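You operate a simulated robot arm through the tools that you are given. There is no shell and no other tool.

You run a simulated robot arm. Do the job below in one go: nothing can be reset, and whatever is moved stays where it is left.

JOB
Wipe the sticky ring off the table and stand the tumbler on the placemat.
Fine: wet the cloth in the teal bowl, put it back after. Set down upright: tumbler.

It is judged by the outcome, as a careful person would: the job done as asked, and still so three seconds after it is handed in. It fails if anything else is knocked over, pushed out of place, dropped, spilled or broken. Flat cloth is picked up by pressing the open fingertips on it (5 to 10 N) and closing them slowly along it; thin cloth reads only 2 to 8 mm in the jaws.

ROBOT AND FRAMES
A 6-joint arm with a two-finger parallel gripper, fixed in place. Base frame: the origin is on the floor under the middle of its stand, x ahead of it, y to its left, z up; the work surface is at about z = 75. Units: cm, degrees, N and s.
With the tool pointing down near the work surface it reaches from about 26 to 68 cm from the base axis. Its first joint turns from -66.0 to 66.0 degrees. Payload 2.9 kg.
The tool frame sits at the grasp point between the pads (the TCP): z along the fingers, y along the line on which they close. The tips reach 3 cm beyond it. The gripper opens to 11 cm. The fingers are 2 cm wide and 1 cm thick; the gripper's body (4.8 by 11.2 cm) begins 5.5 cm behind the TCP.
Orientation is that of the tool frame in the base frame, as [roll, pitch, yaw] about the fixed x, y, z axes, in that order (R = Rz(yaw) Ry(pitch) Rx(roll)). With the fingers straight down and closing along the base's y, the tool's x points along the base's -x, its y along +y and its z along -z.

CONTROLS
- The arm moves only by the tool servo_tool. Its argument "deltas" is a list of rows, each a list of 3 entries, a list of its own where there are three numbers: the turn, a rotation vector about the tool's x, y, z in degrees, then the shift along the tool's x, y, z in cm, then the finger opening in cm, from 0 to 11. In form: [[[ax, ay, az], [dx, dy, dz], claw], ...]. A call has 1 to 20 rows; each row shifts and turns the commanded pose from where the row before left it, along the tool's axes as they then stand. Each row takes 0.2 s and may step no farther than 5 cm and 8.6 degrees from the row before; otherwise, or with a gripper value out of range, the whole call is refused. Where a pose cannot be reached the arm comes as near as it can. A force on the tool above 60 N (or 10 N above the force at the start of the call, whichever is more), or a blocked arm, ends the call early, and 0.2 s more pass. The fingers move at their own pace (about 10.8 cm/s each) and stop on an object; they squeeze with about 25 N. The grip force told is the motor's: it shows also when the fingers shut on nothing. Time passes only in rows, and 0.2 s behind the last, so rows that do not move let the fingers close. It gives the time, the measured TCP pose, the force on the tool (base axes), the opening and the grip force at its end, in the units of the frame above (readings bear some noise), with the torque about the TCP (base axes, N m) and any sound that the robot's microphone picked up, and new pictures: "views" is both (left out), scene, wrist or none.
- Cameras (640 x 400 px; columns grow to the right, rows downward): "scene" is fixed at [6.71, 43.02, 137.32]; the picture's right is [-0.82, -0.57, 0.00], its down [-0.38, 0.54, -0.75] and it looks along [0.43, -0.62, -0.66] (base axes); focal length 241 px, centre (320, 200). "wrist" rides on the gripper at [7.2, 1.7, -10.3] in the tool frame; the picture's right is [-0.23, 0.97, 0.00], its down [-0.76, -0.18, -0.62] and it looks along [-0.61, -0.14, 0.78] (tool axes); focal length 222 px, centre (320, 200). There is no depth. A picture from a camera that has moved, and an enlarged one, comes with that camera's place and axes in the base frame and with its lens.
- inspect(camera, box): a new picture of the part [left, top, right, bottom] of that camera's present view, enlarged. The clock stands still meanwhile.
- close_job(): hands the job in; it is judged then, once.

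Places have to be worked out from the pictures, the camera data and where the tool is seen. Open the gripper and draw the arm clear of the work before you hand the job in, unless the task says otherwise.

The tools are called after "Request:" as name(argument=value, ...) on one line, values as JSON. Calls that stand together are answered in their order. servo_tool: Moves the arm, as the interface text tells. Its arguments: {"type":"object","properties":{"deltas":{"type":"array","items":{"type":"array"}},"views":{"type":"string","enum":["both","scene","wrist","none"]}},"required":["deltas"]} The other tools are called the same way: inspect (camera, box) takes an enlarged picture of a part of a camera's view; close_job () hands the job in.

At the start:

```text
t: 0.0
eef_pos: [38.34, 3.43, 113.67]
orientation: [-180.0, 0.0, 180.0]
ft_force: [-0.2, 0.7, -0.1]
ft_torque: [-0.02, 0.0, 0.03]
opening: 11.04
finger_force: 0.1
```

scene: 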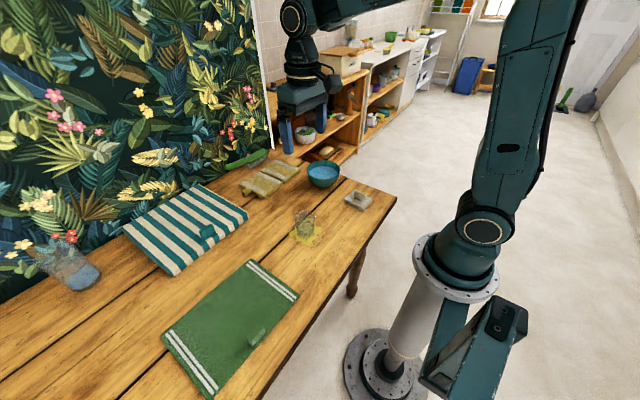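
wrist: 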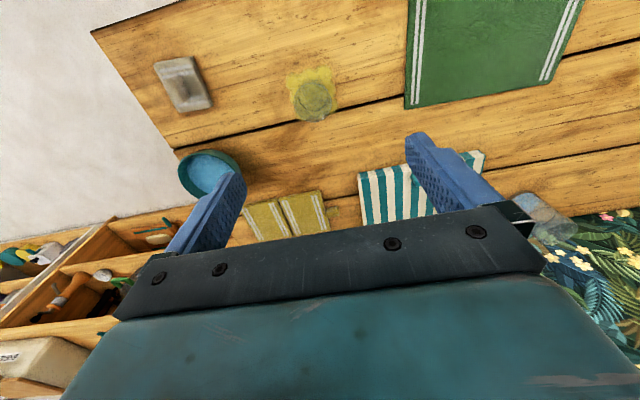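

I'll look closer at the scene before moving: the tumbler seems to stand on the sticky ring, a cloth candidate (yellow folded) by the teal bowl, green placemat and striped cloth.

Request:
inspect(camera="scene", box=[220, 130, 400, 260])

Request:
inspect(camera="scene", box=[100, 170, 320, 400])

Request:
inspect(camera="wrist", box=[130, 30, 370, 250])

Request:
inspect(camera="wrist", box=[340, 0, 640, 260])

```text
3.08 times, centred on (310, 195) of scene
camera zoom: at [6.71, 43.02, 137.32], right [-0.82, -0.57, 0.0], down [-0.38, 0.54, -0.75], along [0.43, -0.62, -0.66], focal length 741 px, centre (351, 215)
```

zoom: 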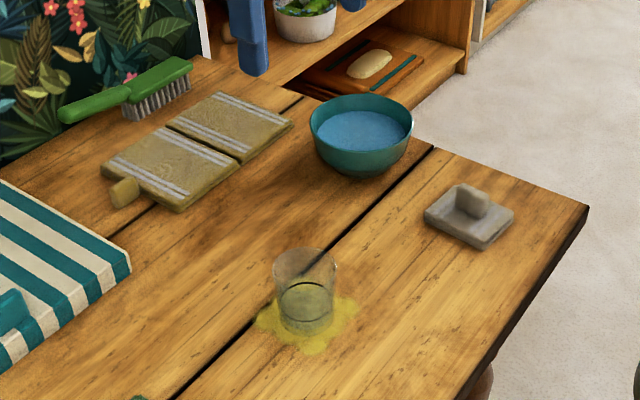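

```text
1.74 times, centred on (210, 285) of scene
camera zoom: at [6.71, 43.02, 137.32], right [-0.82, -0.57, 0.0], down [-0.38, 0.54, -0.75], along [0.43, -0.62, -0.66], focal length 419 px, centre (511, 52)
```

zoom: 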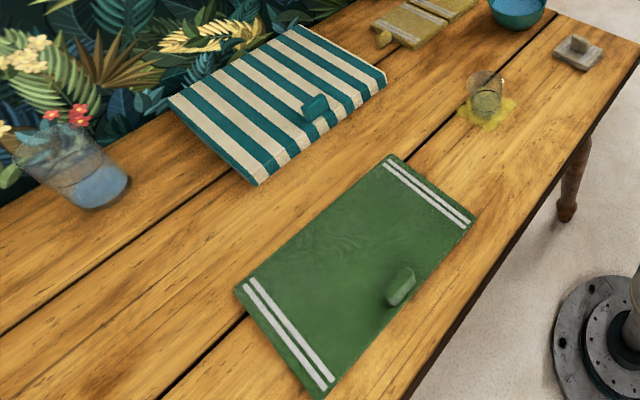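

```text
1.82 times, centred on (250, 140) of wrist
camera zoom: at [31.01, 5.05, 124.04], right [0.23, 0.97, 0.0], down [0.76, -0.18, 0.62], along [0.61, -0.14, -0.78], focal length 404 px, centre (447, 309)
```

zoom: 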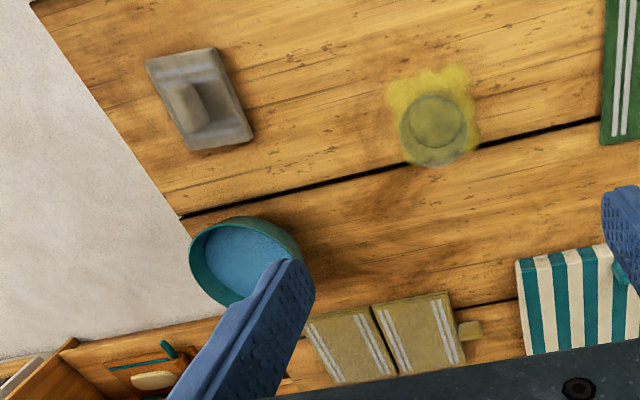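

```text
1.54 times, centred on (490, 130) of wrist
camera zoom: at [31.01, 5.05, 124.04], right [0.23, 0.97, 0.0], down [0.76, -0.18, 0.62], along [0.61, -0.14, -0.78], focal length 342 px, centre (58, 308)
```

zoom: 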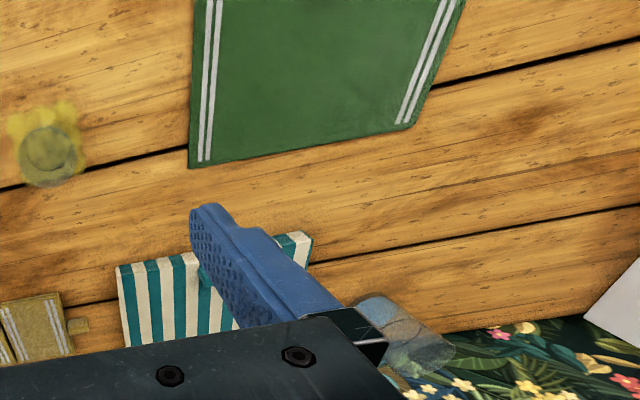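

The tumbler stands on the yellow ring near (42, 1.5), and I put the teal bowl near (51.5, -24.5). A small grey item lies near (35, -24), a green mat spans x 29–50 and y 19–46, and an olive cloth lies far away at x 66–81. I'll fly the wrist camera over the grey item to identify it.

Request:
servo_tool(deltas=[[[0, 0, 0], [0.3, -3.9, 2.3], 11], [[0, 0, 0], [0.3, -3.9, 2.3], 11], [[0, 0, 0], [0.3, -3.9, 2.3], 11], [[0, 0, 0], [0.3, -3.9, 2.3], 11], [[0, 0, 0], [0.3, -3.9, 2.3], 11], [[0, 0, 0], [0.3, -3.9, 2.3], 11], [[0, 0, 0], [0.3, -3.9, 2.3], 11], [[0, 0, 0], [0, 0, 0], 11]], views="both")

```text
t: 1.8
eef_pos: [36.36, -23.95, 97.66]
orientation: [180.0, 0.0, -179.9]
ft_force: [0.4, -0.2, 0.2]
ft_torque: [0.0, -0.03, -0.03]
opening: 11.02
finger_force: 0.0
camera wrist: at [28.9, -22.27, 107.9], right [0.23, 0.97, 0.0], down [0.76, -0.18, 0.62], along [0.61, -0.14, -0.78], focal length 222 px, centre (320, 200)
```

scene: 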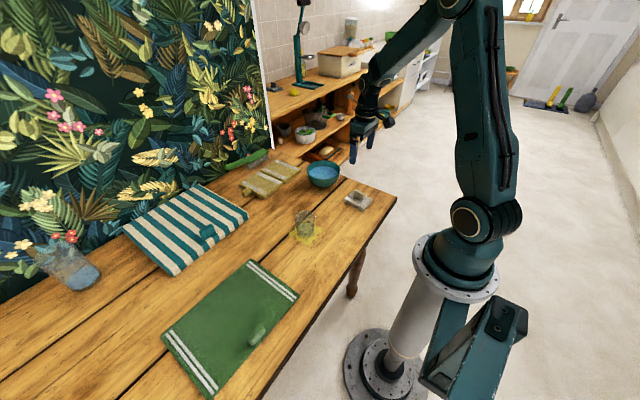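
wrist: 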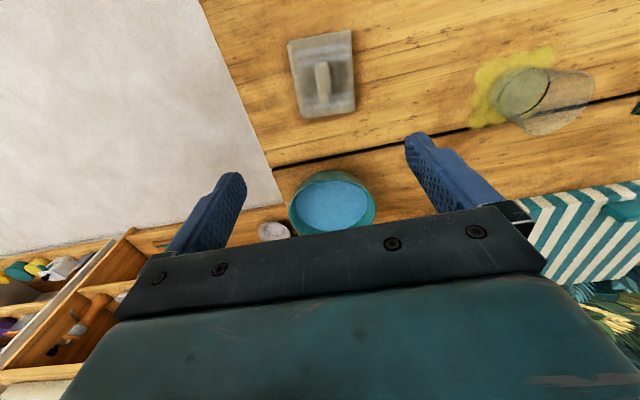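

Request:
inspect(camera="wrist", box=[260, 10, 400, 130])

Request:
inspect(camera="wrist", box=[440, 20, 640, 150])

Request:
inspect(camera="scene", box=[320, 170, 400, 220])

Request:
inspect(camera="scene", box=[220, 140, 310, 210])

Request:
inspect(camera="scene", box=[270, 195, 340, 255])

```text
3.33 times, centred on (330, 70) of wrist
camera zoom: at [28.9, -22.27, 107.9], right [0.23, 0.97, 0.0], down [0.76, -0.18, 0.62], along [0.61, -0.14, -0.78], focal length 740 px, centre (287, 633)
```

zoom: 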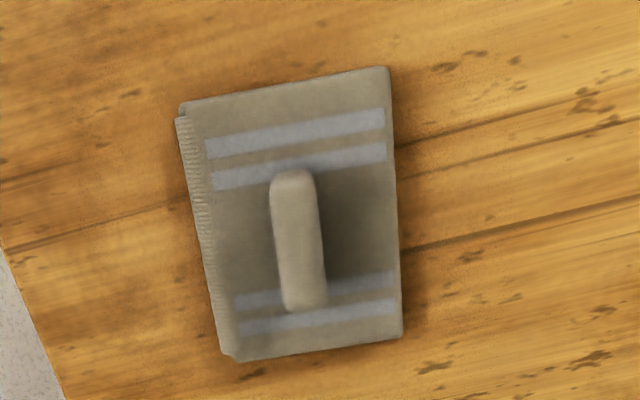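

```text
3.08 times, centred on (540, 85) of wrist
camera zoom: at [28.9, -22.27, 107.9], right [0.23, 0.97, 0.0], down [0.76, -0.18, 0.62], along [0.61, -0.14, -0.78], focal length 684 px, centre (-357, 554)
```

zoom: 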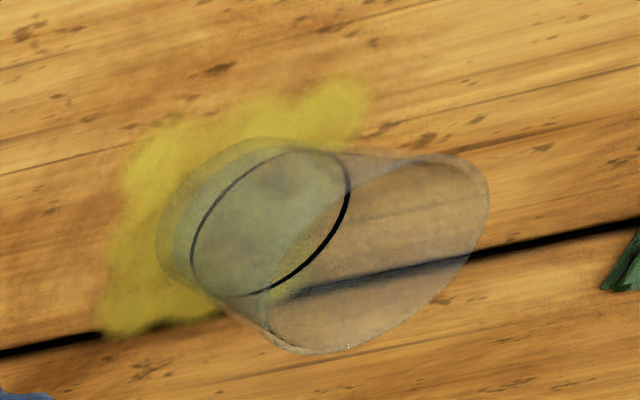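

```text
8.00 times, centred on (360, 195) of scene
camera zoom: at [6.72, 43.02, 137.32], right [-0.82, -0.57, 0.0], down [-0.38, 0.54, -0.75], along [0.43, -0.62, -0.66], focal length 1926 px, centre (0, 240)
```

zoom: 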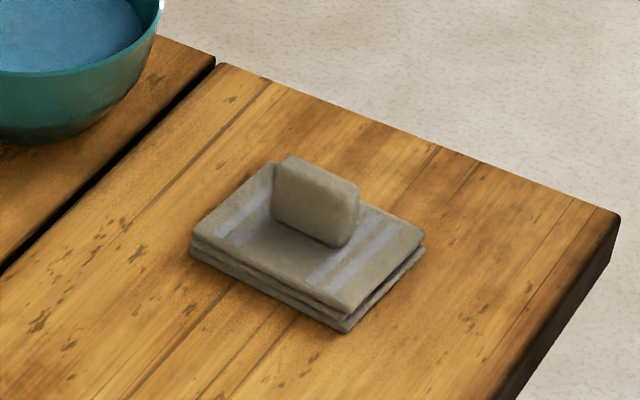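

```text
5.71 times, centred on (265, 175) of scene
camera zoom: at [6.72, 43.02, 137.32], right [-0.82, -0.57, 0.0], down [-0.38, 0.54, -0.75], along [0.43, -0.62, -0.66], focal length 1376 px, centre (634, 343)
```

zoom: 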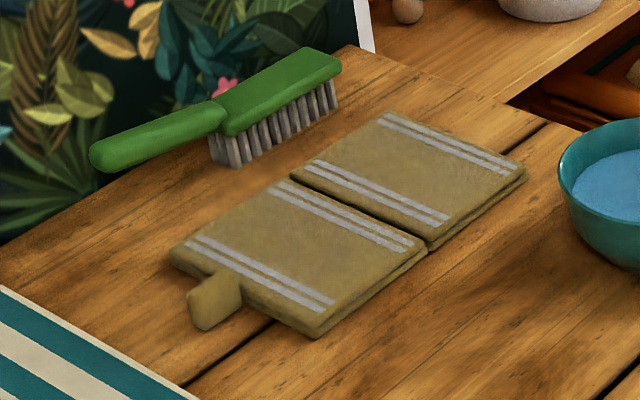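

```text
6.67 times, centred on (305, 225) of scene
camera zoom: at [6.72, 43.02, 137.32], right [-0.82, -0.57, 0.0], down [-0.38, 0.54, -0.75], along [0.43, -0.62, -0.66], focal length 1605 px, centre (420, 33)
```

zoom: 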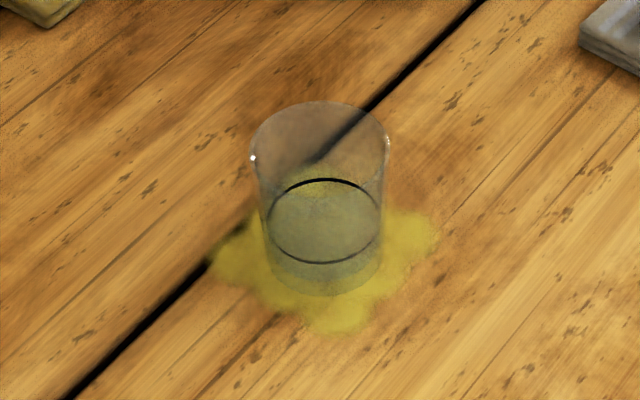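

The grey item is a small folded cloth with a standing pinch fold, and the tumbler seems to hold a little liquid. Next I'll check the green mat and the striped textile more closely.

Request:
inspect(camera="scene", box=[150, 250, 310, 400])

Request:
inspect(camera="scene", box=[110, 175, 260, 285])

Request:
inspect(camera="scene", box=[20, 220, 120, 300])

Request:
inspect(camera="scene", box=[240, 100, 360, 200])

```text
2.67 times, centred on (230, 325) of scene
camera zoom: at [6.72, 43.02, 137.32], right [-0.82, -0.57, 0.0], down [-0.38, 0.54, -0.75], along [0.43, -0.62, -0.66], focal length 642 px, centre (560, -133)
```

zoom: 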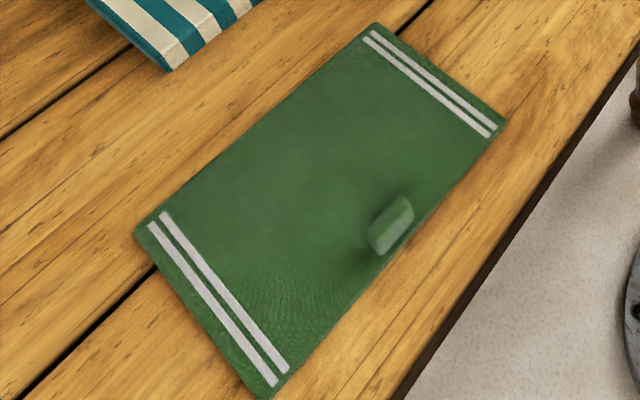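

```text
3.64 times, centred on (185, 230) of scene
camera zoom: at [6.72, 43.02, 137.32], right [-0.82, -0.57, 0.0], down [-0.38, 0.54, -0.75], along [0.43, -0.62, -0.66], focal length 876 px, centre (811, 91)
```

zoom: 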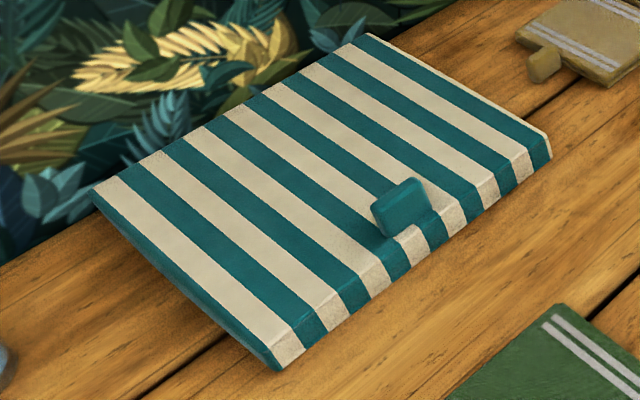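

```text
5.00 times, centred on (70, 260) of scene
camera zoom: at [6.72, 43.02, 137.32], right [-0.82, -0.57, 0.0], down [-0.38, 0.54, -0.75], along [0.43, -0.62, -0.66], focal length 1204 px, centre (1570, -100)
```

zoom: 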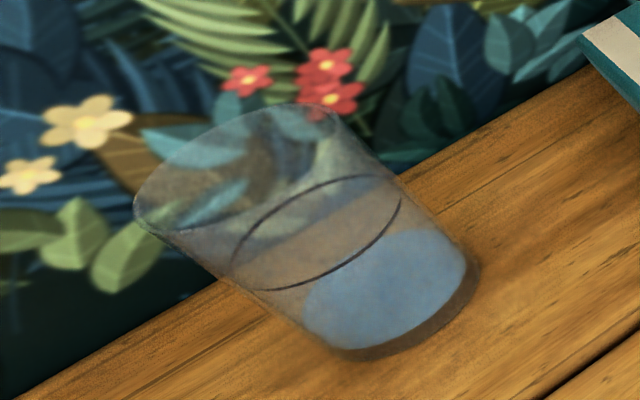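

```text
4.00 times, centred on (300, 150) of scene
camera zoom: at [6.72, 43.02, 137.32], right [-0.82, -0.57, 0.0], down [-0.38, 0.54, -0.75], along [0.43, -0.62, -0.66], focal length 963 px, centre (400, 400)
```

zoom: 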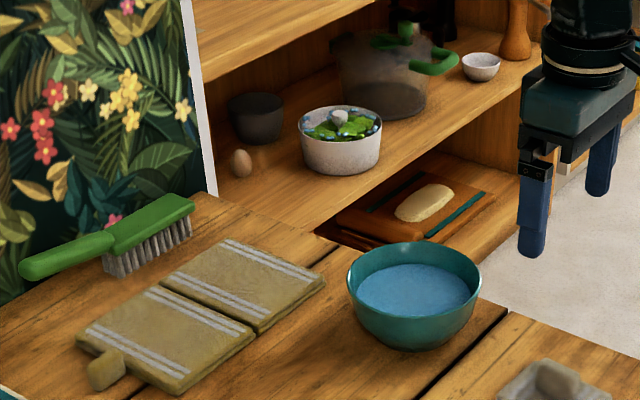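

The green thin rectangle is the reachable placemat, centred near (40, 33), and the grey folded piece is the wiping cloth. The tumbler covers part of the ring, so it goes first: I'll move above it at about (41.6, 1.35), keeping the height safe.

Request:
servo_tool(deltas=[[[0, 0, 0], [-0.8, 4.2, 0.2], 11], [[0, 0, 0], [-0.8, 4.2, 0.2], 11], [[0, 0, 0], [-0.9, 4.2, 0.2], 11], [[0, 0, 0], [-0.9, 4.2, 0.2], 11], [[0, 0, 0], [-0.9, 4.2, 0.2], 11], [[0, 0, 0], [-0.9, 4.3, 0.2], 11], [[0, 0, 0], [0, 0, 0], 11]], views="both")

```text
t: 3.4
eef_pos: [41.62, 1.32, 96.31]
orientation: [-180.0, -0.1, -180.0]
ft_force: [-0.3, 0.1, -0.2]
ft_torque: [-0.01, -0.02, 0.0]
opening: 11.02
finger_force: 0.0
camera wrist: at [34.2, 2.93, 106.64], right [0.23, 0.97, 0.0], down [0.76, -0.18, 0.62], along [0.61, -0.14, -0.78], focal length 222 px, centre (320, 200)
```

scene: 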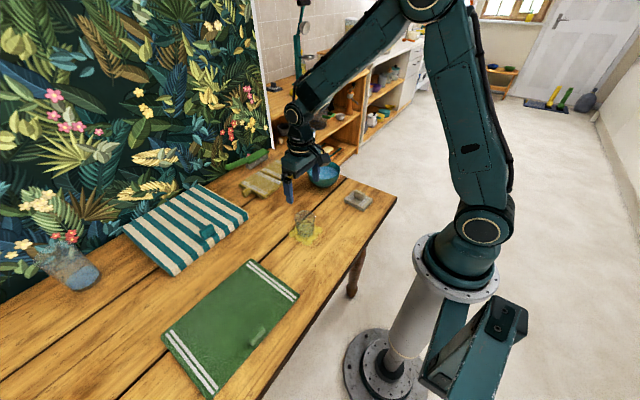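
wrist: 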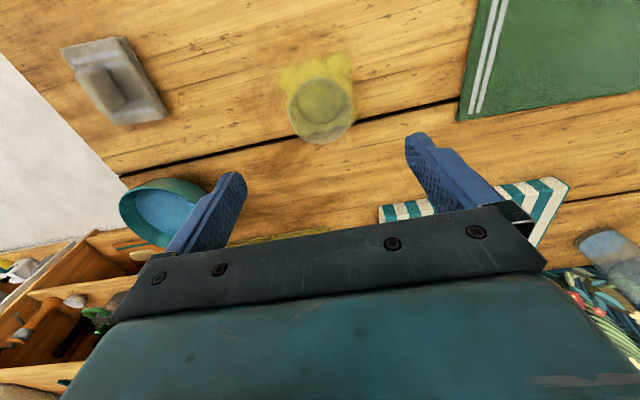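

Request:
inspect(camera="wrist", box=[260, 35, 380, 155])

Request:
inspect(camera="scene", box=[260, 130, 350, 250])

```text
3.33 times, centred on (320, 95) of wrist
camera zoom: at [34.2, 2.93, 106.64], right [0.23, 0.97, 0.0], down [0.76, -0.18, 0.62], along [0.61, -0.14, -0.78], focal length 740 px, centre (320, 550)
```

zoom: 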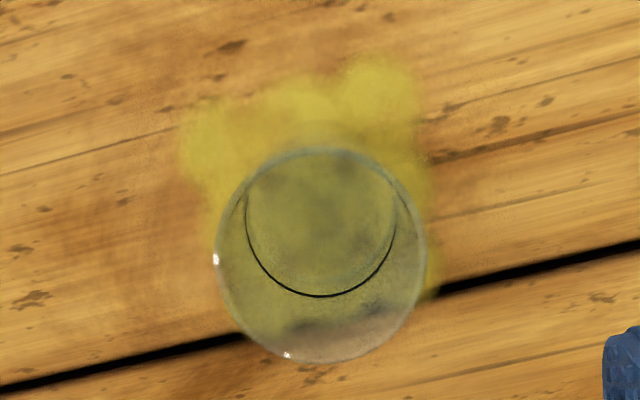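

```text
3.33 times, centred on (305, 190) of scene
camera zoom: at [6.71, 43.02, 137.32], right [-0.82, -0.57, 0.0], down [-0.38, 0.54, -0.75], along [0.43, -0.62, -0.66], focal length 803 px, centre (370, 233)
```

zoom: 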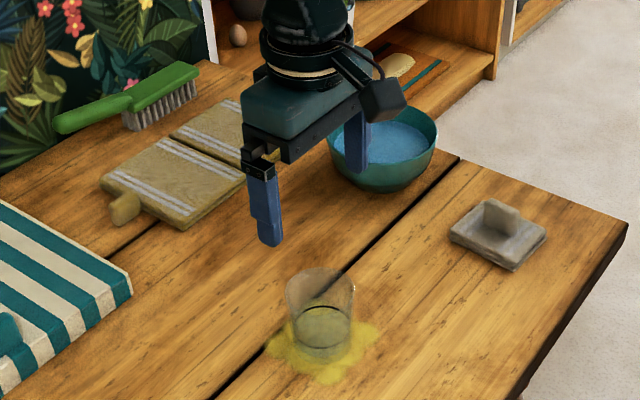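

The rim centre works out at (41.5, 1.3), right under the TCP, with the rim at about z = 82.4 and about 6.8 cm across. I'll descend straight so the fingers straddle it.

Request:
servo_tool(deltas=[[[0, 0, 0], [0, 0, 2.4], 11], [[0, 0, 0], [0, 0, 2.4], 11], [[0, 0, 0], [0, 0, 2.4], 11], [[0, 0, 0], [0, 0, 2.4], 11], [[0, 0, 0], [0, 0, 2.4], 11], [[0, 0, 0], [0, 0, 1.6], 11], [[0, 0, 0], [0, 0, 1.6], 11], [[0, 0, 0], [0, 0, 1.6], 11], [[0, 0, 0], [0, 0, 0], 11]], views="both")

```text
t: 5.4
eef_pos: [41.46, 1.45, 79.52]
orientation: [180.0, 0.1, 179.9]
ft_force: [-0.2, -0.7, -0.3]
ft_torque: [0.01, 0.04, 0.04]
opening: 10.98
finger_force: 0.1
camera wrist: at [34.12, 3.06, 89.88], right [0.23, 0.97, 0.0], down [0.76, -0.18, 0.62], along [0.61, -0.14, -0.78], focal length 222 px, centre (320, 200)
```

scene: 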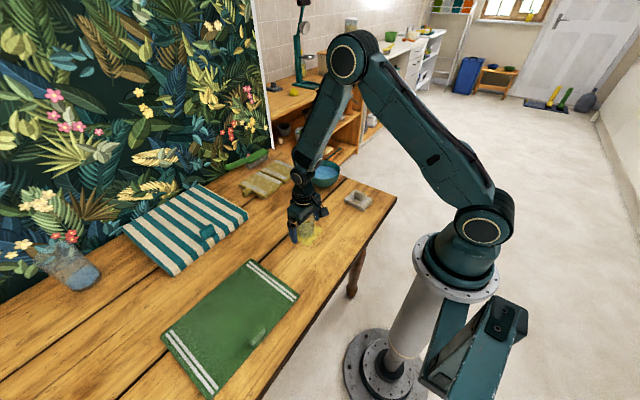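
wrist: 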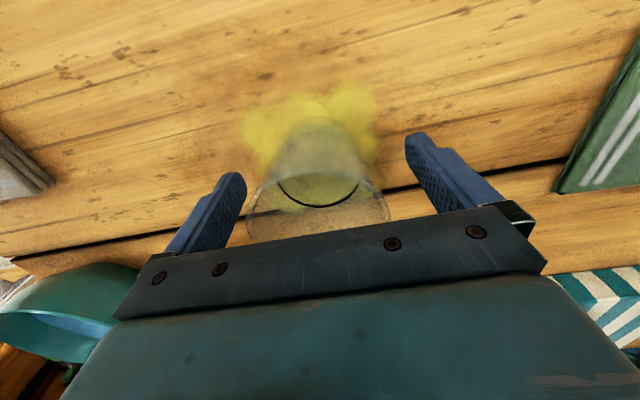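

The tumbler is between the fingers and roughly centred. I'll close gently in small steps.

Request:
servo_tool(deltas=[[[0, 0, 0], [0, 0, 0], 9.5], [[0, 0, 0], [0, 0, 0], 8.5], [[0, 0, 0], [0, 0, 0], 7.8], [[0, 0, 0], [0, 0, 0], 7.2], [[0, 0, 0], [0, 0, 0], 6.8], [[0, 0, 0], [0, 0, 0], 6.4], [[0, 0, 0], [0, 0, 0], 6.0], [[0, 0, 0], [0, 0, 0], 5.6], [[0, 0, 0], [0, 0, 0], 5.6]], views="both")

```text
t: 7.4
eef_pos: [41.48, 1.34, 79.51]
orientation: [-180.0, 0.0, -179.9]
ft_force: [0.7, -1.0, 1.6]
ft_torque: [-0.01, 0.01, 0.03]
opening: 7.15
finger_force: 25.0
camera wrist: at [34.12, 3.05, 89.9], right [0.23, 0.97, 0.0], down [0.76, -0.18, 0.62], along [0.61, -0.14, -0.78], focal length 222 px, centre (320, 200)
```

scene: 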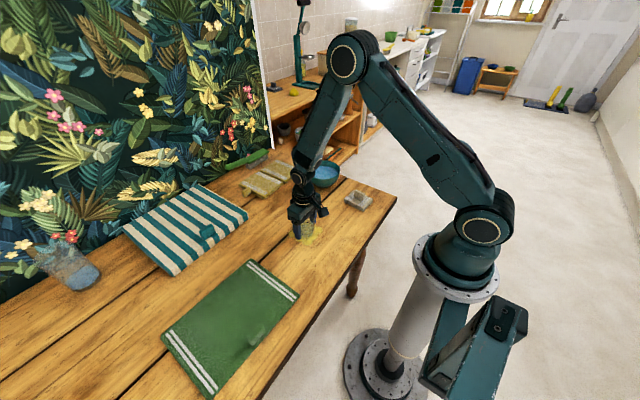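
wrist: 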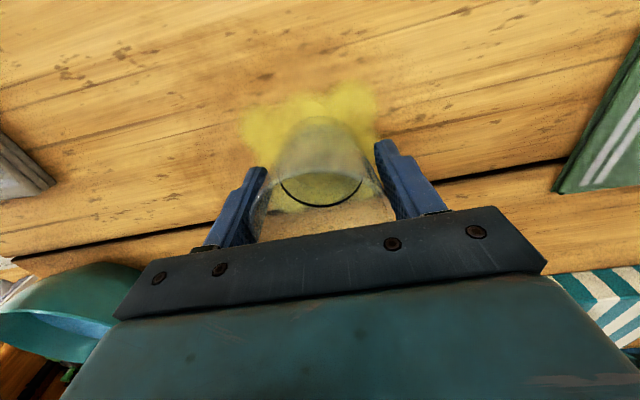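

It is held at 7.15 cm with 25 N of grip. I'll lift it slowly and straight up.

Request:
servo_tool(deltas=[[[0, 0, 0], [0, 0, -0.3], 5.6], [[0, 0, 0], [0, 0, -0.5], 5.6], [[0, 0, 0], [0, 0, -0.8], 5.6], [[0, 0, 0], [0, 0, -1.2], 5.6], [[0, 0, 0], [0, 0, -1.5], 5.6], [[0, 0, 0], [0, 0, -1.5], 5.6], [[0, 0, 0], [0, 0, -1.5], 5.6], [[0, 0, 0], [0, 0, -1.2], 5.6], [[0, 0, 0], [0, 0, -0.8], 5.6], [[0, 0, 0], [0, 0, -0.4], 5.6], [[0, 0, 0], [0, 0, 0], 5.6]], views="both")

Request:
inspect(camera="scene", box=[255, 160, 365, 260])

Request:
inspect(camera="wrist", box=[200, 20, 440, 240])

```text
t: 9.8
eef_pos: [41.54, 1.35, 89.29]
orientation: [179.9, 0.0, 180.0]
ft_force: [0.0, -0.6, -0.6]
ft_torque: [-0.04, 0.0, 0.0]
opening: 7.15
finger_force: 25.1
camera wrist: at [34.19, 3.02, 99.61], right [0.23, 0.97, 0.0], down [0.76, -0.18, 0.62], along [0.61, -0.14, -0.78], focal length 222 px, centre (320, 200)
```

scene: 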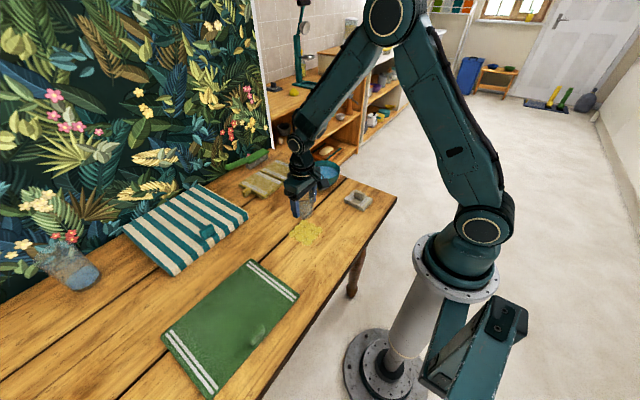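
wrist: 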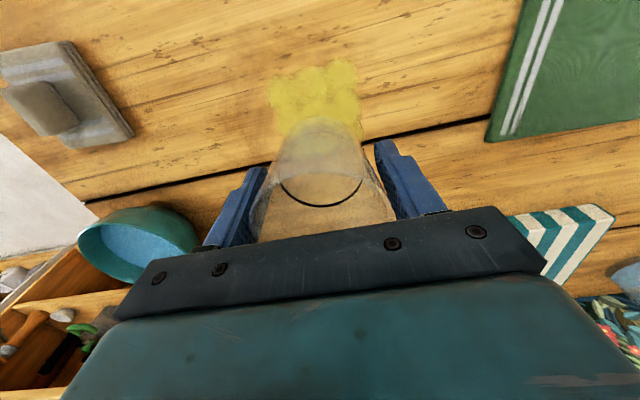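

```text
4.00 times, centred on (310, 210) of scene
camera zoom: at [6.72, 43.02, 137.32], right [-0.82, -0.57, 0.0], down [-0.38, 0.54, -0.75], along [0.43, -0.62, -0.66], focal length 963 px, centre (360, 160)
```

zoom: 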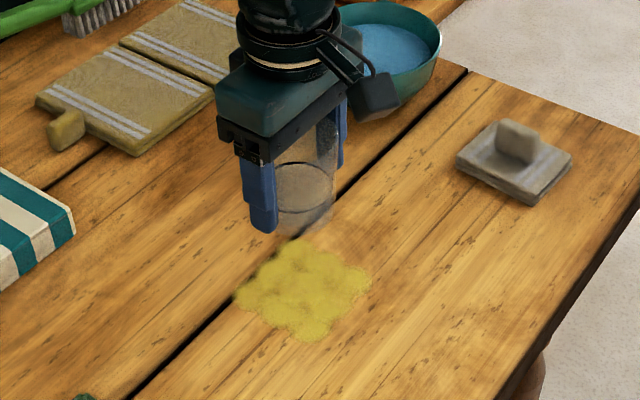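

```text
1.82 times, centred on (320, 130) of wrist
camera zoom: at [34.19, 3.02, 99.61], right [0.23, 0.97, 0.0], down [0.76, -0.18, 0.62], along [0.61, -0.14, -0.78], focal length 404 px, centre (320, 327)
```

zoom: 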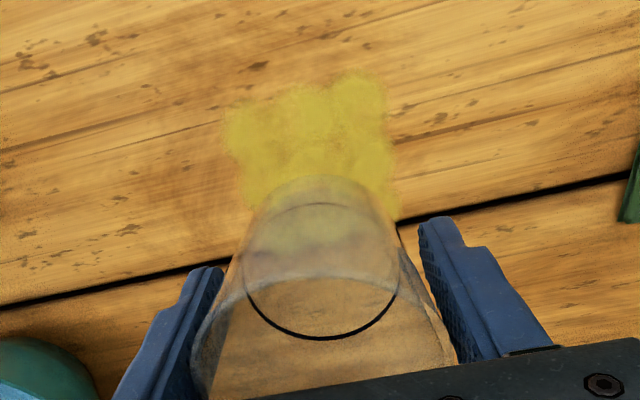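

It came up cleanly, and the exposed stain spans about x 37–46, y -3.5 to 5. I'll carry the tumbler level and smoothly to above the placemat centre, near (40, 33).

Request:
servo_tool(deltas=[[[0, 0, 0], [0.1, 0.6, 0], 5.6], [[0, 0, 0], [0.1, 1.2, 0], 5.6], [[0, 0, 0], [0.1, 1.8, 0], 5.6], [[0, 0, 0], [0.1, 2.4, 0], 5.6], [[0, 0, 0], [0.1, 2.6, 0], 5.6], [[0, 0, 0], [0.1, 2.6, 0], 5.6], [[0, 0, 0], [0.1, 2.6, 0], 5.6], [[0, 0, 0], [0.1, 2.6, 0], 5.6], [[0, 0, 0], [0.1, 2.6, 0], 5.6], [[0, 0, 0], [0.1, 2.6, 0], 5.6], [[0, 0, 0], [0.1, 2.6, 0], 5.6], [[0, 0, 0], [0.1, 2.6, 0], 5.6], [[0, 0, 0], [0.1, 2.0, 0], 5.6], [[0, 0, 0], [0.1, 1.4, 0], 5.6], [[0, 0, 0], [0.1, 0.9, 0], 5.6], [[0, 0, 0], [0, 0.5, 0], 5.6], [[0, 0, 0], [0, 0, 0], 5.6]], views="both")

Request:
inspect(camera="scene", box=[130, 220, 330, 400])

Request:
inspect(camera="scene", box=[255, 160, 405, 260])

```text
t: 13.4
eef_pos: [40.07, 32.92, 89.32]
orientation: [-180.0, 0.1, -180.0]
ft_force: [0.8, 0.1, -1.5]
ft_torque: [0.02, -0.03, -0.02]
opening: 7.16
finger_force: 24.9
camera wrist: at [32.62, 34.76, 99.67], right [0.23, 0.97, 0.0], down [0.76, -0.18, 0.62], along [0.61, -0.14, -0.78], focal length 222 px, centre (320, 200)
```

scene: 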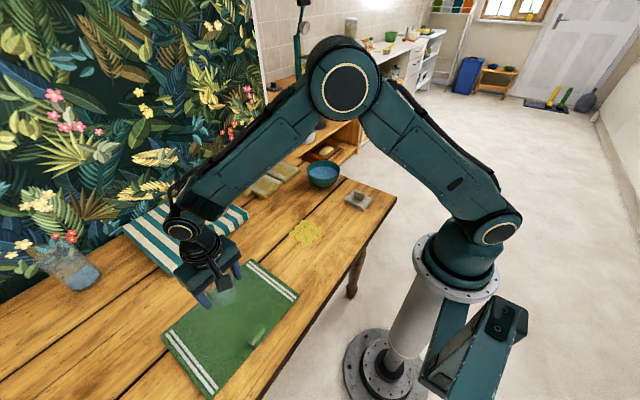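
wrist: 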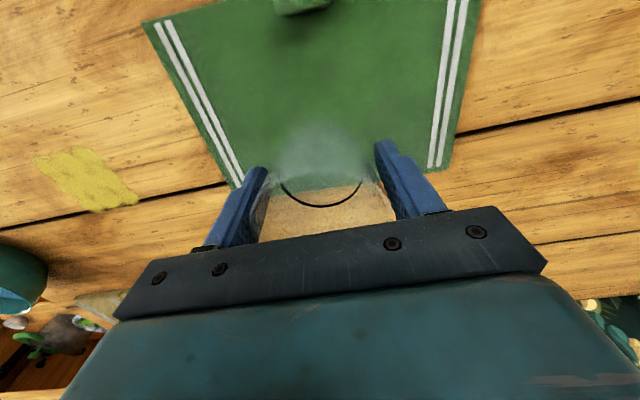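

```text
2.22 times, centred on (230, 310) of scene
camera zoom: at [6.72, 43.02, 137.32], right [-0.82, -0.57, 0.0], down [-0.38, 0.54, -0.75], along [0.43, -0.62, -0.66], focal length 535 px, centre (520, -44)
```

zoom: 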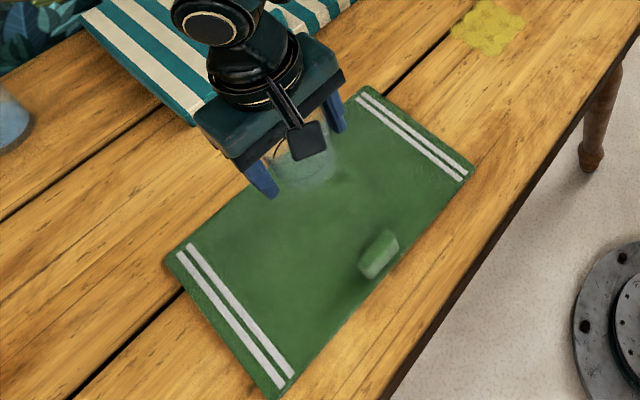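

```text
4.00 times, centred on (330, 210) of scene
camera zoom: at [6.72, 43.02, 137.32], right [-0.82, -0.57, 0.0], down [-0.38, 0.54, -0.75], along [0.43, -0.62, -0.66], focal length 963 px, centre (280, 160)
```

zoom: 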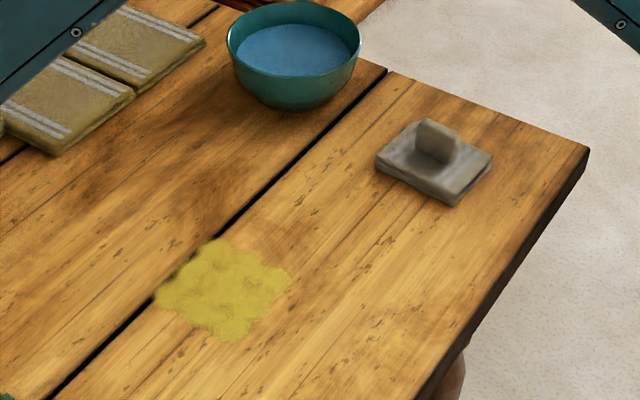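

The tumbler hangs level over the middle of the mat, clear of the mat's raised tab. I'll lower it most of the way before feeling for contact.

Request:
servo_tool(deltas=[[[0, 0, 0], [0, 0, 0.5], 5.6], [[0, 0, 0], [0, 0, 1.0], 5.6], [[0, 0, 0], [0, 0, 1.5], 5.6], [[0, 0, 0], [0, 0, 1.5], 5.6], [[0, 0, 0], [0, 0, 1.5], 5.6], [[0, 0, 0], [0, 0, 1.0], 5.6], [[0, 0, 0], [0, 0, 0.6], 5.6], [[0, 0, 0], [0, 0, 0.4], 5.6], [[0, 0, 0], [0, 0, 0], 5.6]], views="both")

Request:
inspect(camera="wrist", box=[200, 20, 440, 240])

Request:
inspect(camera="scene", box=[160, 240, 290, 350])

```text
t: 15.4
eef_pos: [40.07, 33.02, 81.19]
orientation: [180.0, 0.0, 180.0]
ft_force: [0.0, -0.1, -1.5]
ft_torque: [0.0, 0.01, 0.03]
opening: 7.15
finger_force: 24.8
camera wrist: at [32.62, 34.63, 91.61], right [0.23, 0.97, 0.0], down [0.76, -0.18, 0.62], along [0.61, -0.14, -0.78], focal length 222 px, centre (320, 200)
```

scene: 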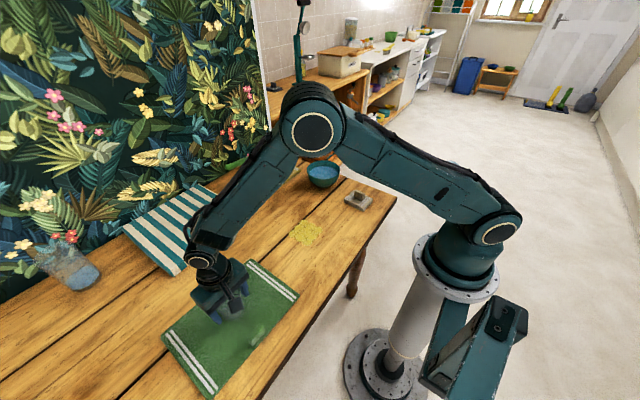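
wrist: 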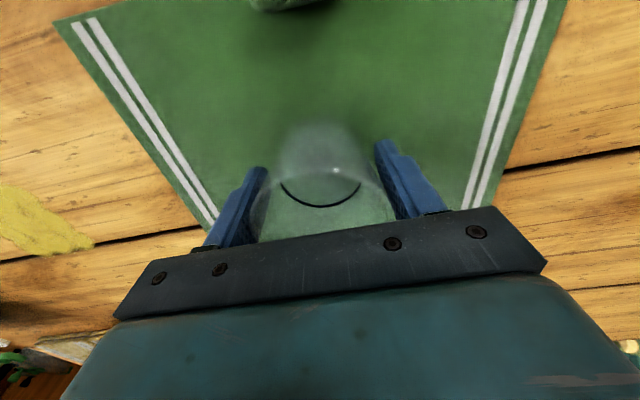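

```text
1.82 times, centred on (320, 130) of wrist
camera zoom: at [32.62, 34.63, 91.61], right [0.23, 0.97, 0.0], down [0.76, -0.18, 0.62], along [0.61, -0.14, -0.78], focal length 404 px, centre (320, 327)
```

zoom: 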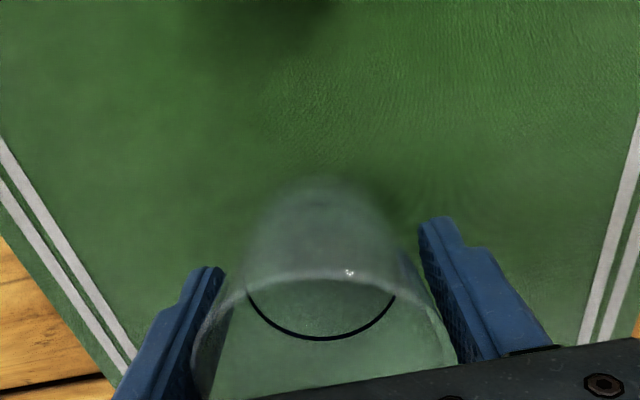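

```text
3.64 times, centred on (225, 295) of scene
camera zoom: at [6.72, 43.02, 137.32], right [-0.82, -0.57, 0.0], down [-0.38, 0.54, -0.75], along [0.43, -0.62, -0.66], focal length 876 px, centre (666, -146)
```

zoom: 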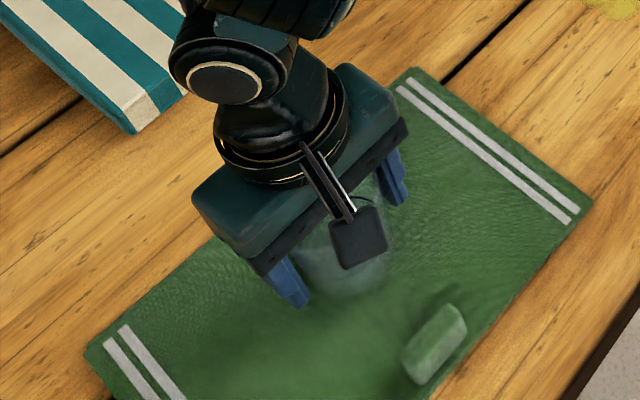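

The base is about 1.7 cm above table height. I'll creep down and watch the vertical force for contact.

Request:
servo_tool(deltas=[[[0, 0, 0], [0, 0, 0.2], 5.6], [[0, 0, 0], [0, 0, 0.2], 5.6], [[0, 0, 0], [0, 0, 0.2], 5.6], [[0, 0, 0], [0, 0, 0.15], 5.6], [[0, 0, 0], [0, 0, 0], 5.6]], views="none")

```text
t: 16.6
eef_pos: [40.06, 32.94, 80.6]
orientation: [-179.9, 0.0, 180.0]
ft_force: [0.0, 0.7, -1.1]
ft_torque: [-0.04, -0.01, 0.0]
opening: 7.16
finger_force: 25.5
```

There is no contact yet, so I'll continue down in fine steps.

Request:
servo_tool(deltas=[[[0, 0, 0], [0, 0, 0.15], 5.6], [[0, 0, 0], [0, 0, 0.15], 5.6], [[0, 0, 0], [0, 0, 0.1], 5.6], [[0, 0, 0], [0, 0, 0], 5.6]], views="none")

```text
t: 17.6
eef_pos: [40.05, 33.09, 80.26]
orientation: [179.9, 0.2, -180.0]
ft_force: [-3.5, -1.6, 16.2]
ft_torque: [0.06, -0.15, 0.04]
opening: 7.16
finger_force: 24.8
```

Contact: 16 N upward at z = 80.26. I'll ease up a little to relieve the load before letting go.

Request:
servo_tool(deltas=[[[0, 0, 0], [0, 0, -0.06], 5.6], [[0, 0, 0], [0, 0, 0], 5.6]], views="none")

```text
t: 18.2
eef_pos: [40.07, 32.9, 80.09]
orientation: [179.8, 0.1, -180.0]
ft_force: [2.0, 3.3, 12.2]
ft_torque: [0.07, -0.35, 0.04]
opening: 7.12
finger_force: 25.2
```

It is still loaded by about 12 N, so I'll ease up slightly more.

Request:
servo_tool(deltas=[[[0, 0, 0], [0, 0, -0.1], 5.6], [[0, 0, 0], [0, 0, 0], 5.6], [[0, 0, 0], [0, 0, 0], 5.6]], views="both")

Request:
inspect(camera="wrist", box=[200, 20, 440, 240])

```text
t: 19.0
eef_pos: [39.95, 32.98, 80.3]
orientation: [-179.9, -0.1, 179.9]
ft_force: [2.6, -0.4, 2.9]
ft_torque: [0.08, -0.2, -0.03]
opening: 7.17
finger_force: 25.2
camera wrist: at [32.6, 34.6, 90.59], right [0.23, 0.97, 0.0], down [0.76, -0.18, 0.62], along [0.61, -0.14, -0.78], focal length 222 px, centre (320, 200)
```

scene: 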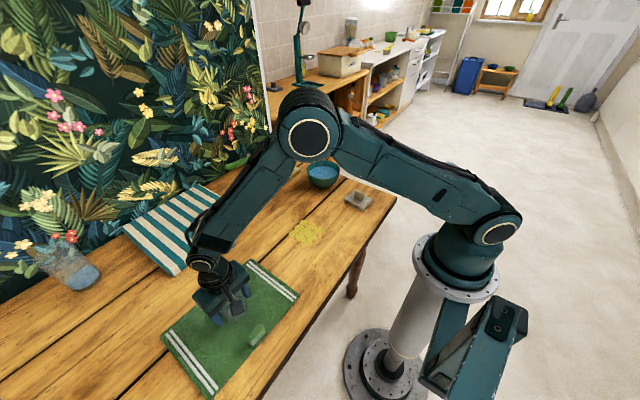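
wrist: 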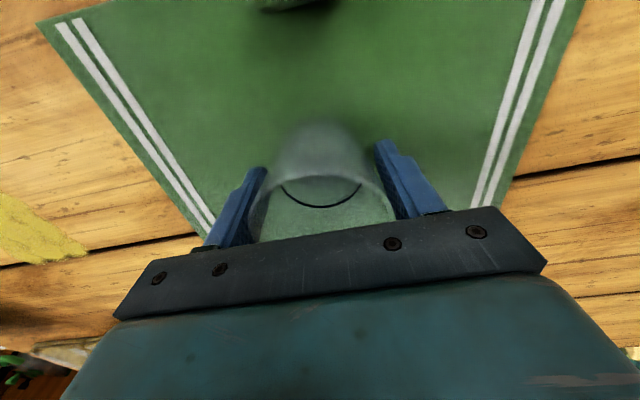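

```text
1.82 times, centred on (320, 130) of wrist
camera zoom: at [32.6, 34.6, 90.59], right [0.23, 0.97, 0.0], down [0.76, -0.18, 0.62], along [0.61, -0.14, -0.78], focal length 404 px, centre (320, 327)
```

zoom: 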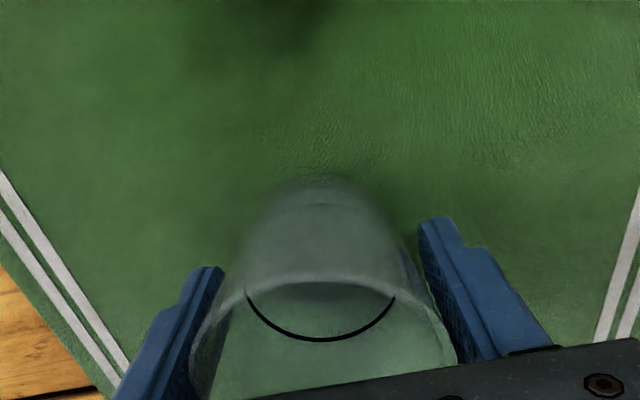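

The load is down to about 3 N with the tumbler just resting on the mat. I'll open the fingers in steps.

Request:
servo_tool(deltas=[[[0, 0, 0], [0, 0, 0], 7.4], [[0, 0, 0], [0, 0, 0], 7.8], [[0, 0, 0], [0, 0, 0], 8.5], [[0, 0, 0], [0, 0, 0], 9.5], [[0, 0, 0], [0, 0, 0], 11], [[0, 0, 0], [0, 0, 0], 11]], views="both")

Request:
inspect(camera="wrist", box=[200, 20, 440, 240])

```text
t: 20.4
eef_pos: [39.99, 32.89, 80.31]
orientation: [-180.0, 0.0, -179.9]
ft_force: [-0.6, 0.1, -0.7]
ft_torque: [-0.02, 0.01, 0.0]
opening: 11.01
finger_force: 0.0
camera wrist: at [32.61, 34.63, 90.63], right [0.23, 0.97, 0.0], down [0.76, -0.18, 0.62], along [0.61, -0.14, -0.78], focal length 222 px, centre (320, 200)
```

scene: 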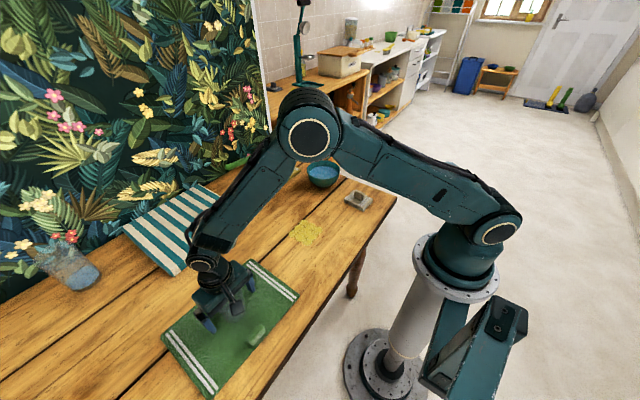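
wrist: 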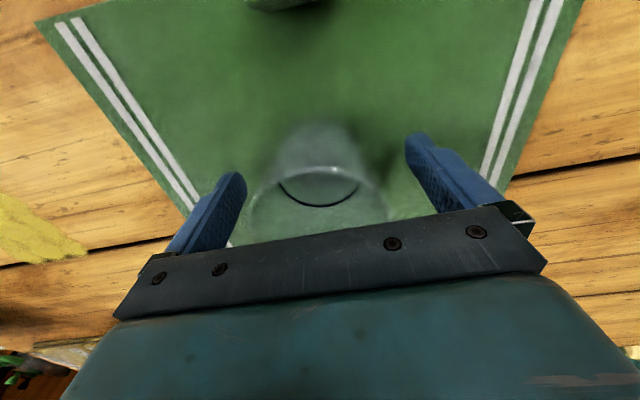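

```text
1.82 times, centred on (320, 130) of wrist
camera zoom: at [32.61, 34.63, 90.63], right [0.23, 0.97, 0.0], down [0.76, -0.18, 0.62], along [0.61, -0.14, -0.78], focal length 404 px, centre (320, 327)
```

zoom: 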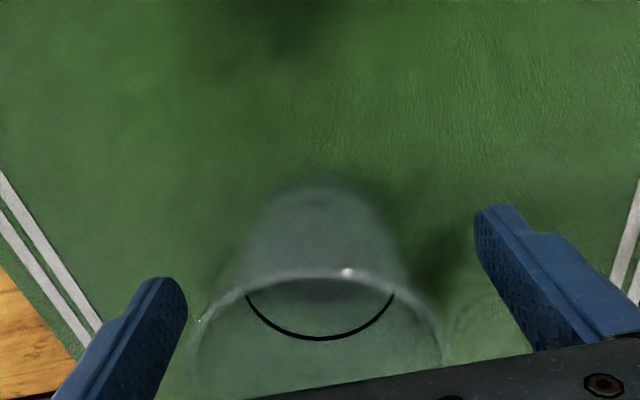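

The tumbler stands free between the open fingers. I'll retreat straight up.

Request:
servo_tool(deltas=[[[0, 0, 0], [0, 0, -0.8], 11], [[0, 0, 0], [0, 0, -1.5], 11], [[0, 0, 0], [0, 0, -2], 11], [[0, 0, 0], [0, 0, -3], 11], [[0, 0, 0], [0, 0, -4], 11], [[0, 0, 0], [0, 0, -4], 11], [[0, 0, 0], [0, 0, -4], 11], [[0, 0, 0], [0, 0, 0], 11]], views="both")

Request:
inspect(camera="wrist", box=[200, 20, 440, 240])

Request:
inspect(camera="scene", box=[160, 240, 290, 350])

```text
t: 22.2
eef_pos: [39.85, 33.12, 99.74]
orientation: [-179.9, 0.0, 180.0]
ft_force: [0.2, -0.3, -0.3]
ft_torque: [0.01, -0.02, 0.04]
opening: 10.99
finger_force: 0.1
camera wrist: at [32.47, 34.69, 110.13], right [0.23, 0.97, 0.0], down [0.76, -0.18, 0.62], along [0.61, -0.14, -0.78], focal length 222 px, centre (320, 200)
```

scene: 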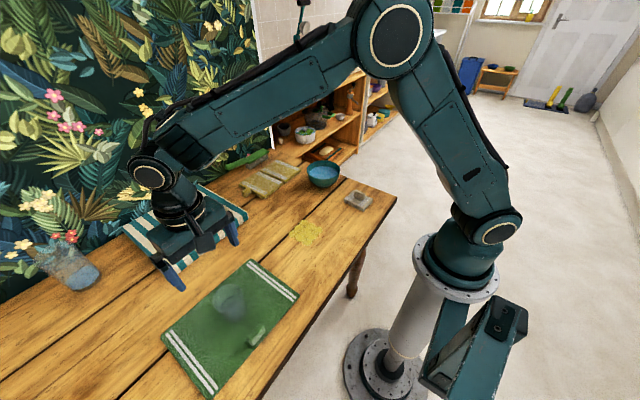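
wrist: 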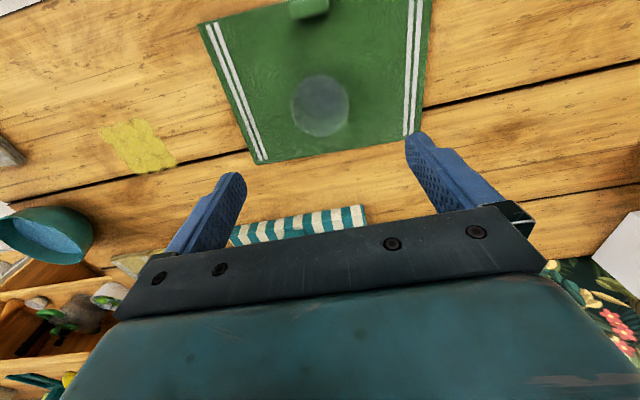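

```text
1.82 times, centred on (320, 130) of wrist
camera zoom: at [32.47, 34.69, 110.13], right [0.23, 0.97, 0.0], down [0.76, -0.18, 0.62], along [0.61, -0.14, -0.78], focal length 404 px, centre (320, 327)
```

zoom: 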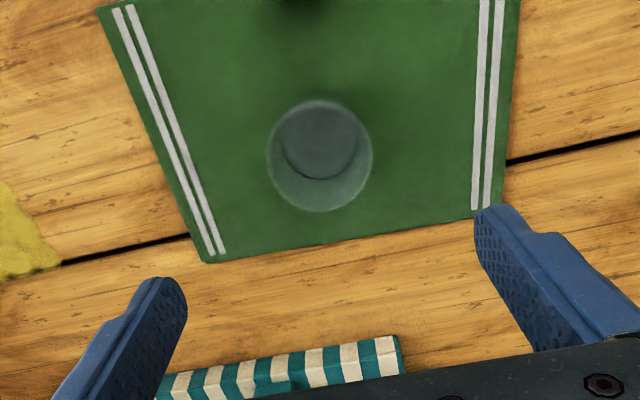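

```text
3.64 times, centred on (225, 295) of scene
camera zoom: at [6.71, 43.02, 137.32], right [-0.82, -0.57, 0.0], down [-0.38, 0.54, -0.75], along [0.43, -0.62, -0.66], focal length 876 px, centre (666, -146)
```

zoom: 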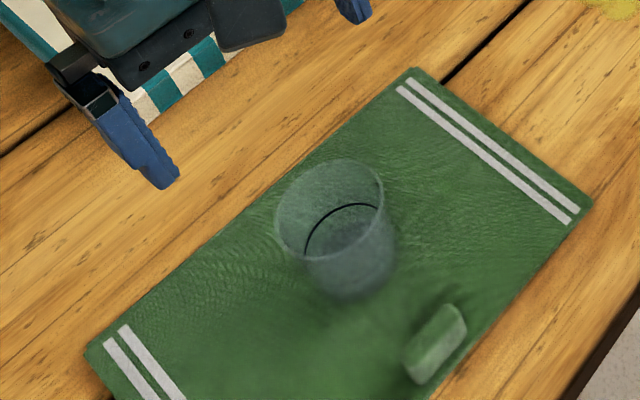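

The tumbler stands upright on the placemat and the mat has not shifted. Next is the cloth: I'll move above the grey cloth's pinch fold, near (34.3, -23).

Request:
servo_tool(deltas=[[[0, 0, 0], [0.45, -4.6, 0.2], 11], [[0, 0, 0], [0.45, -4.7, 0.2], 11], [[0, 0, 0], [0.45, -4.7, 0.4], 11], [[0, 0, 0], [0.45, -4.7, 0.4], 11], [[0, 0, 0], [0.45, -4.7, 0.4], 11], [[0, 0, 0], [0.45, -4.7, 0.4], 9], [[0, 0, 0], [0.45, -4.7, 0.4], 7], [[0, 0, 0], [0.45, -4.7, 0.4], 6], [[0, 0, 0], [0.45, -4.7, 0.4], 6], [[0, 0, 0], [0.45, -4.7, 0.4], 6], [[0, 0, 0], [0.45, -4.7, 0.4], 6], [[0, 0, 0], [0.45, -4.6, 0.4], 6], [[0, 0, 0], [0, 0, 0], 6], [[0, 0, 0], [0, 0, 0], 6]], views="both")

Request:
inspect(camera="wrist", box=[240, 20, 420, 160])

Request:
inspect(camera="scene", box=[290, 130, 410, 230])

```text
t: 25.2
eef_pos: [34.49, -23.2, 95.22]
orientation: [180.0, 0.1, -180.0]
ft_force: [0.4, 0.9, 0.2]
ft_torque: [-0.02, 0.0, 0.01]
opening: 6.02
finger_force: 0.0
camera wrist: at [27.2, -21.64, 105.61], right [0.23, 0.97, 0.0], down [0.76, -0.18, 0.62], along [0.61, -0.14, -0.78], focal length 222 px, centre (320, 200)
```

scene: 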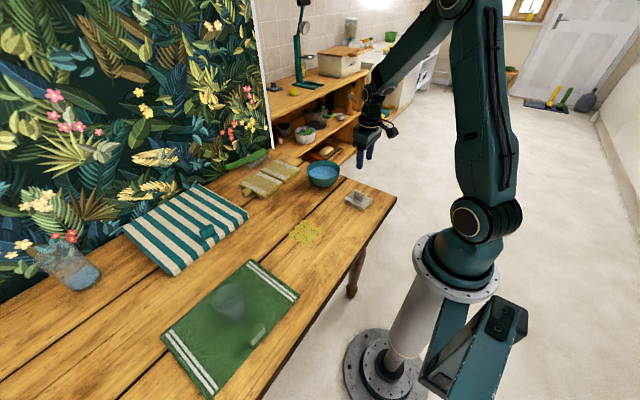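
wrist: 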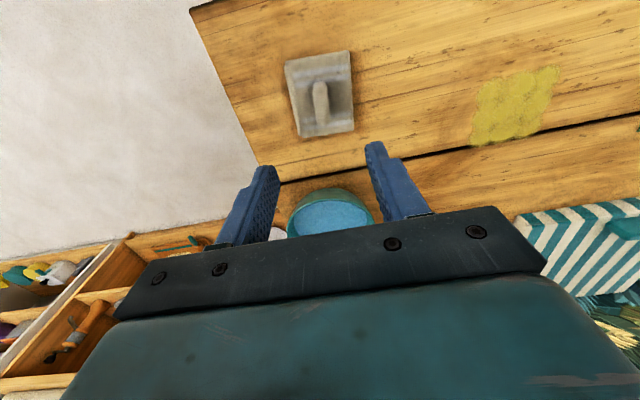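

```text
2.86 times, centred on (330, 90) of wrist
camera zoom: at [27.2, -21.64, 105.61], right [0.23, 0.97, 0.0], down [0.76, -0.18, 0.62], along [0.61, -0.14, -0.78], focal length 635 px, centre (291, 514)
```

zoom: 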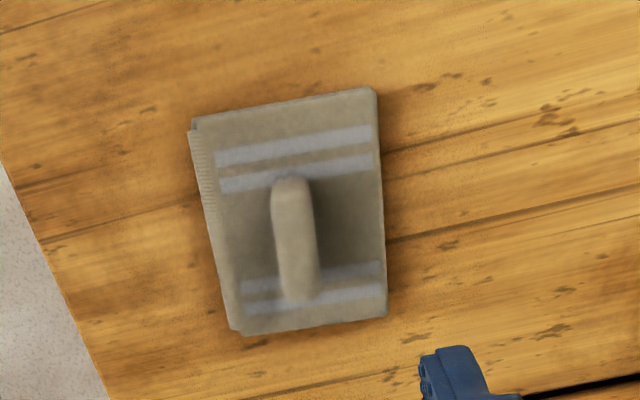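

```text
4.00 times, centred on (350, 180) of scene
camera zoom: at [6.72, 43.02, 137.32], right [-0.82, -0.57, 0.0], down [-0.38, 0.54, -0.75], along [0.43, -0.62, -0.66], focal length 963 px, centre (200, 280)
```

zoom: 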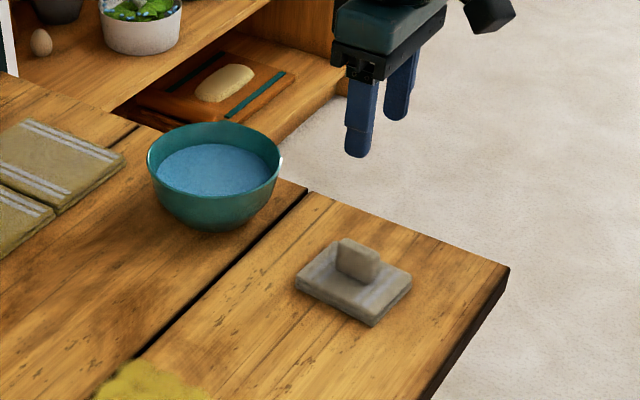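

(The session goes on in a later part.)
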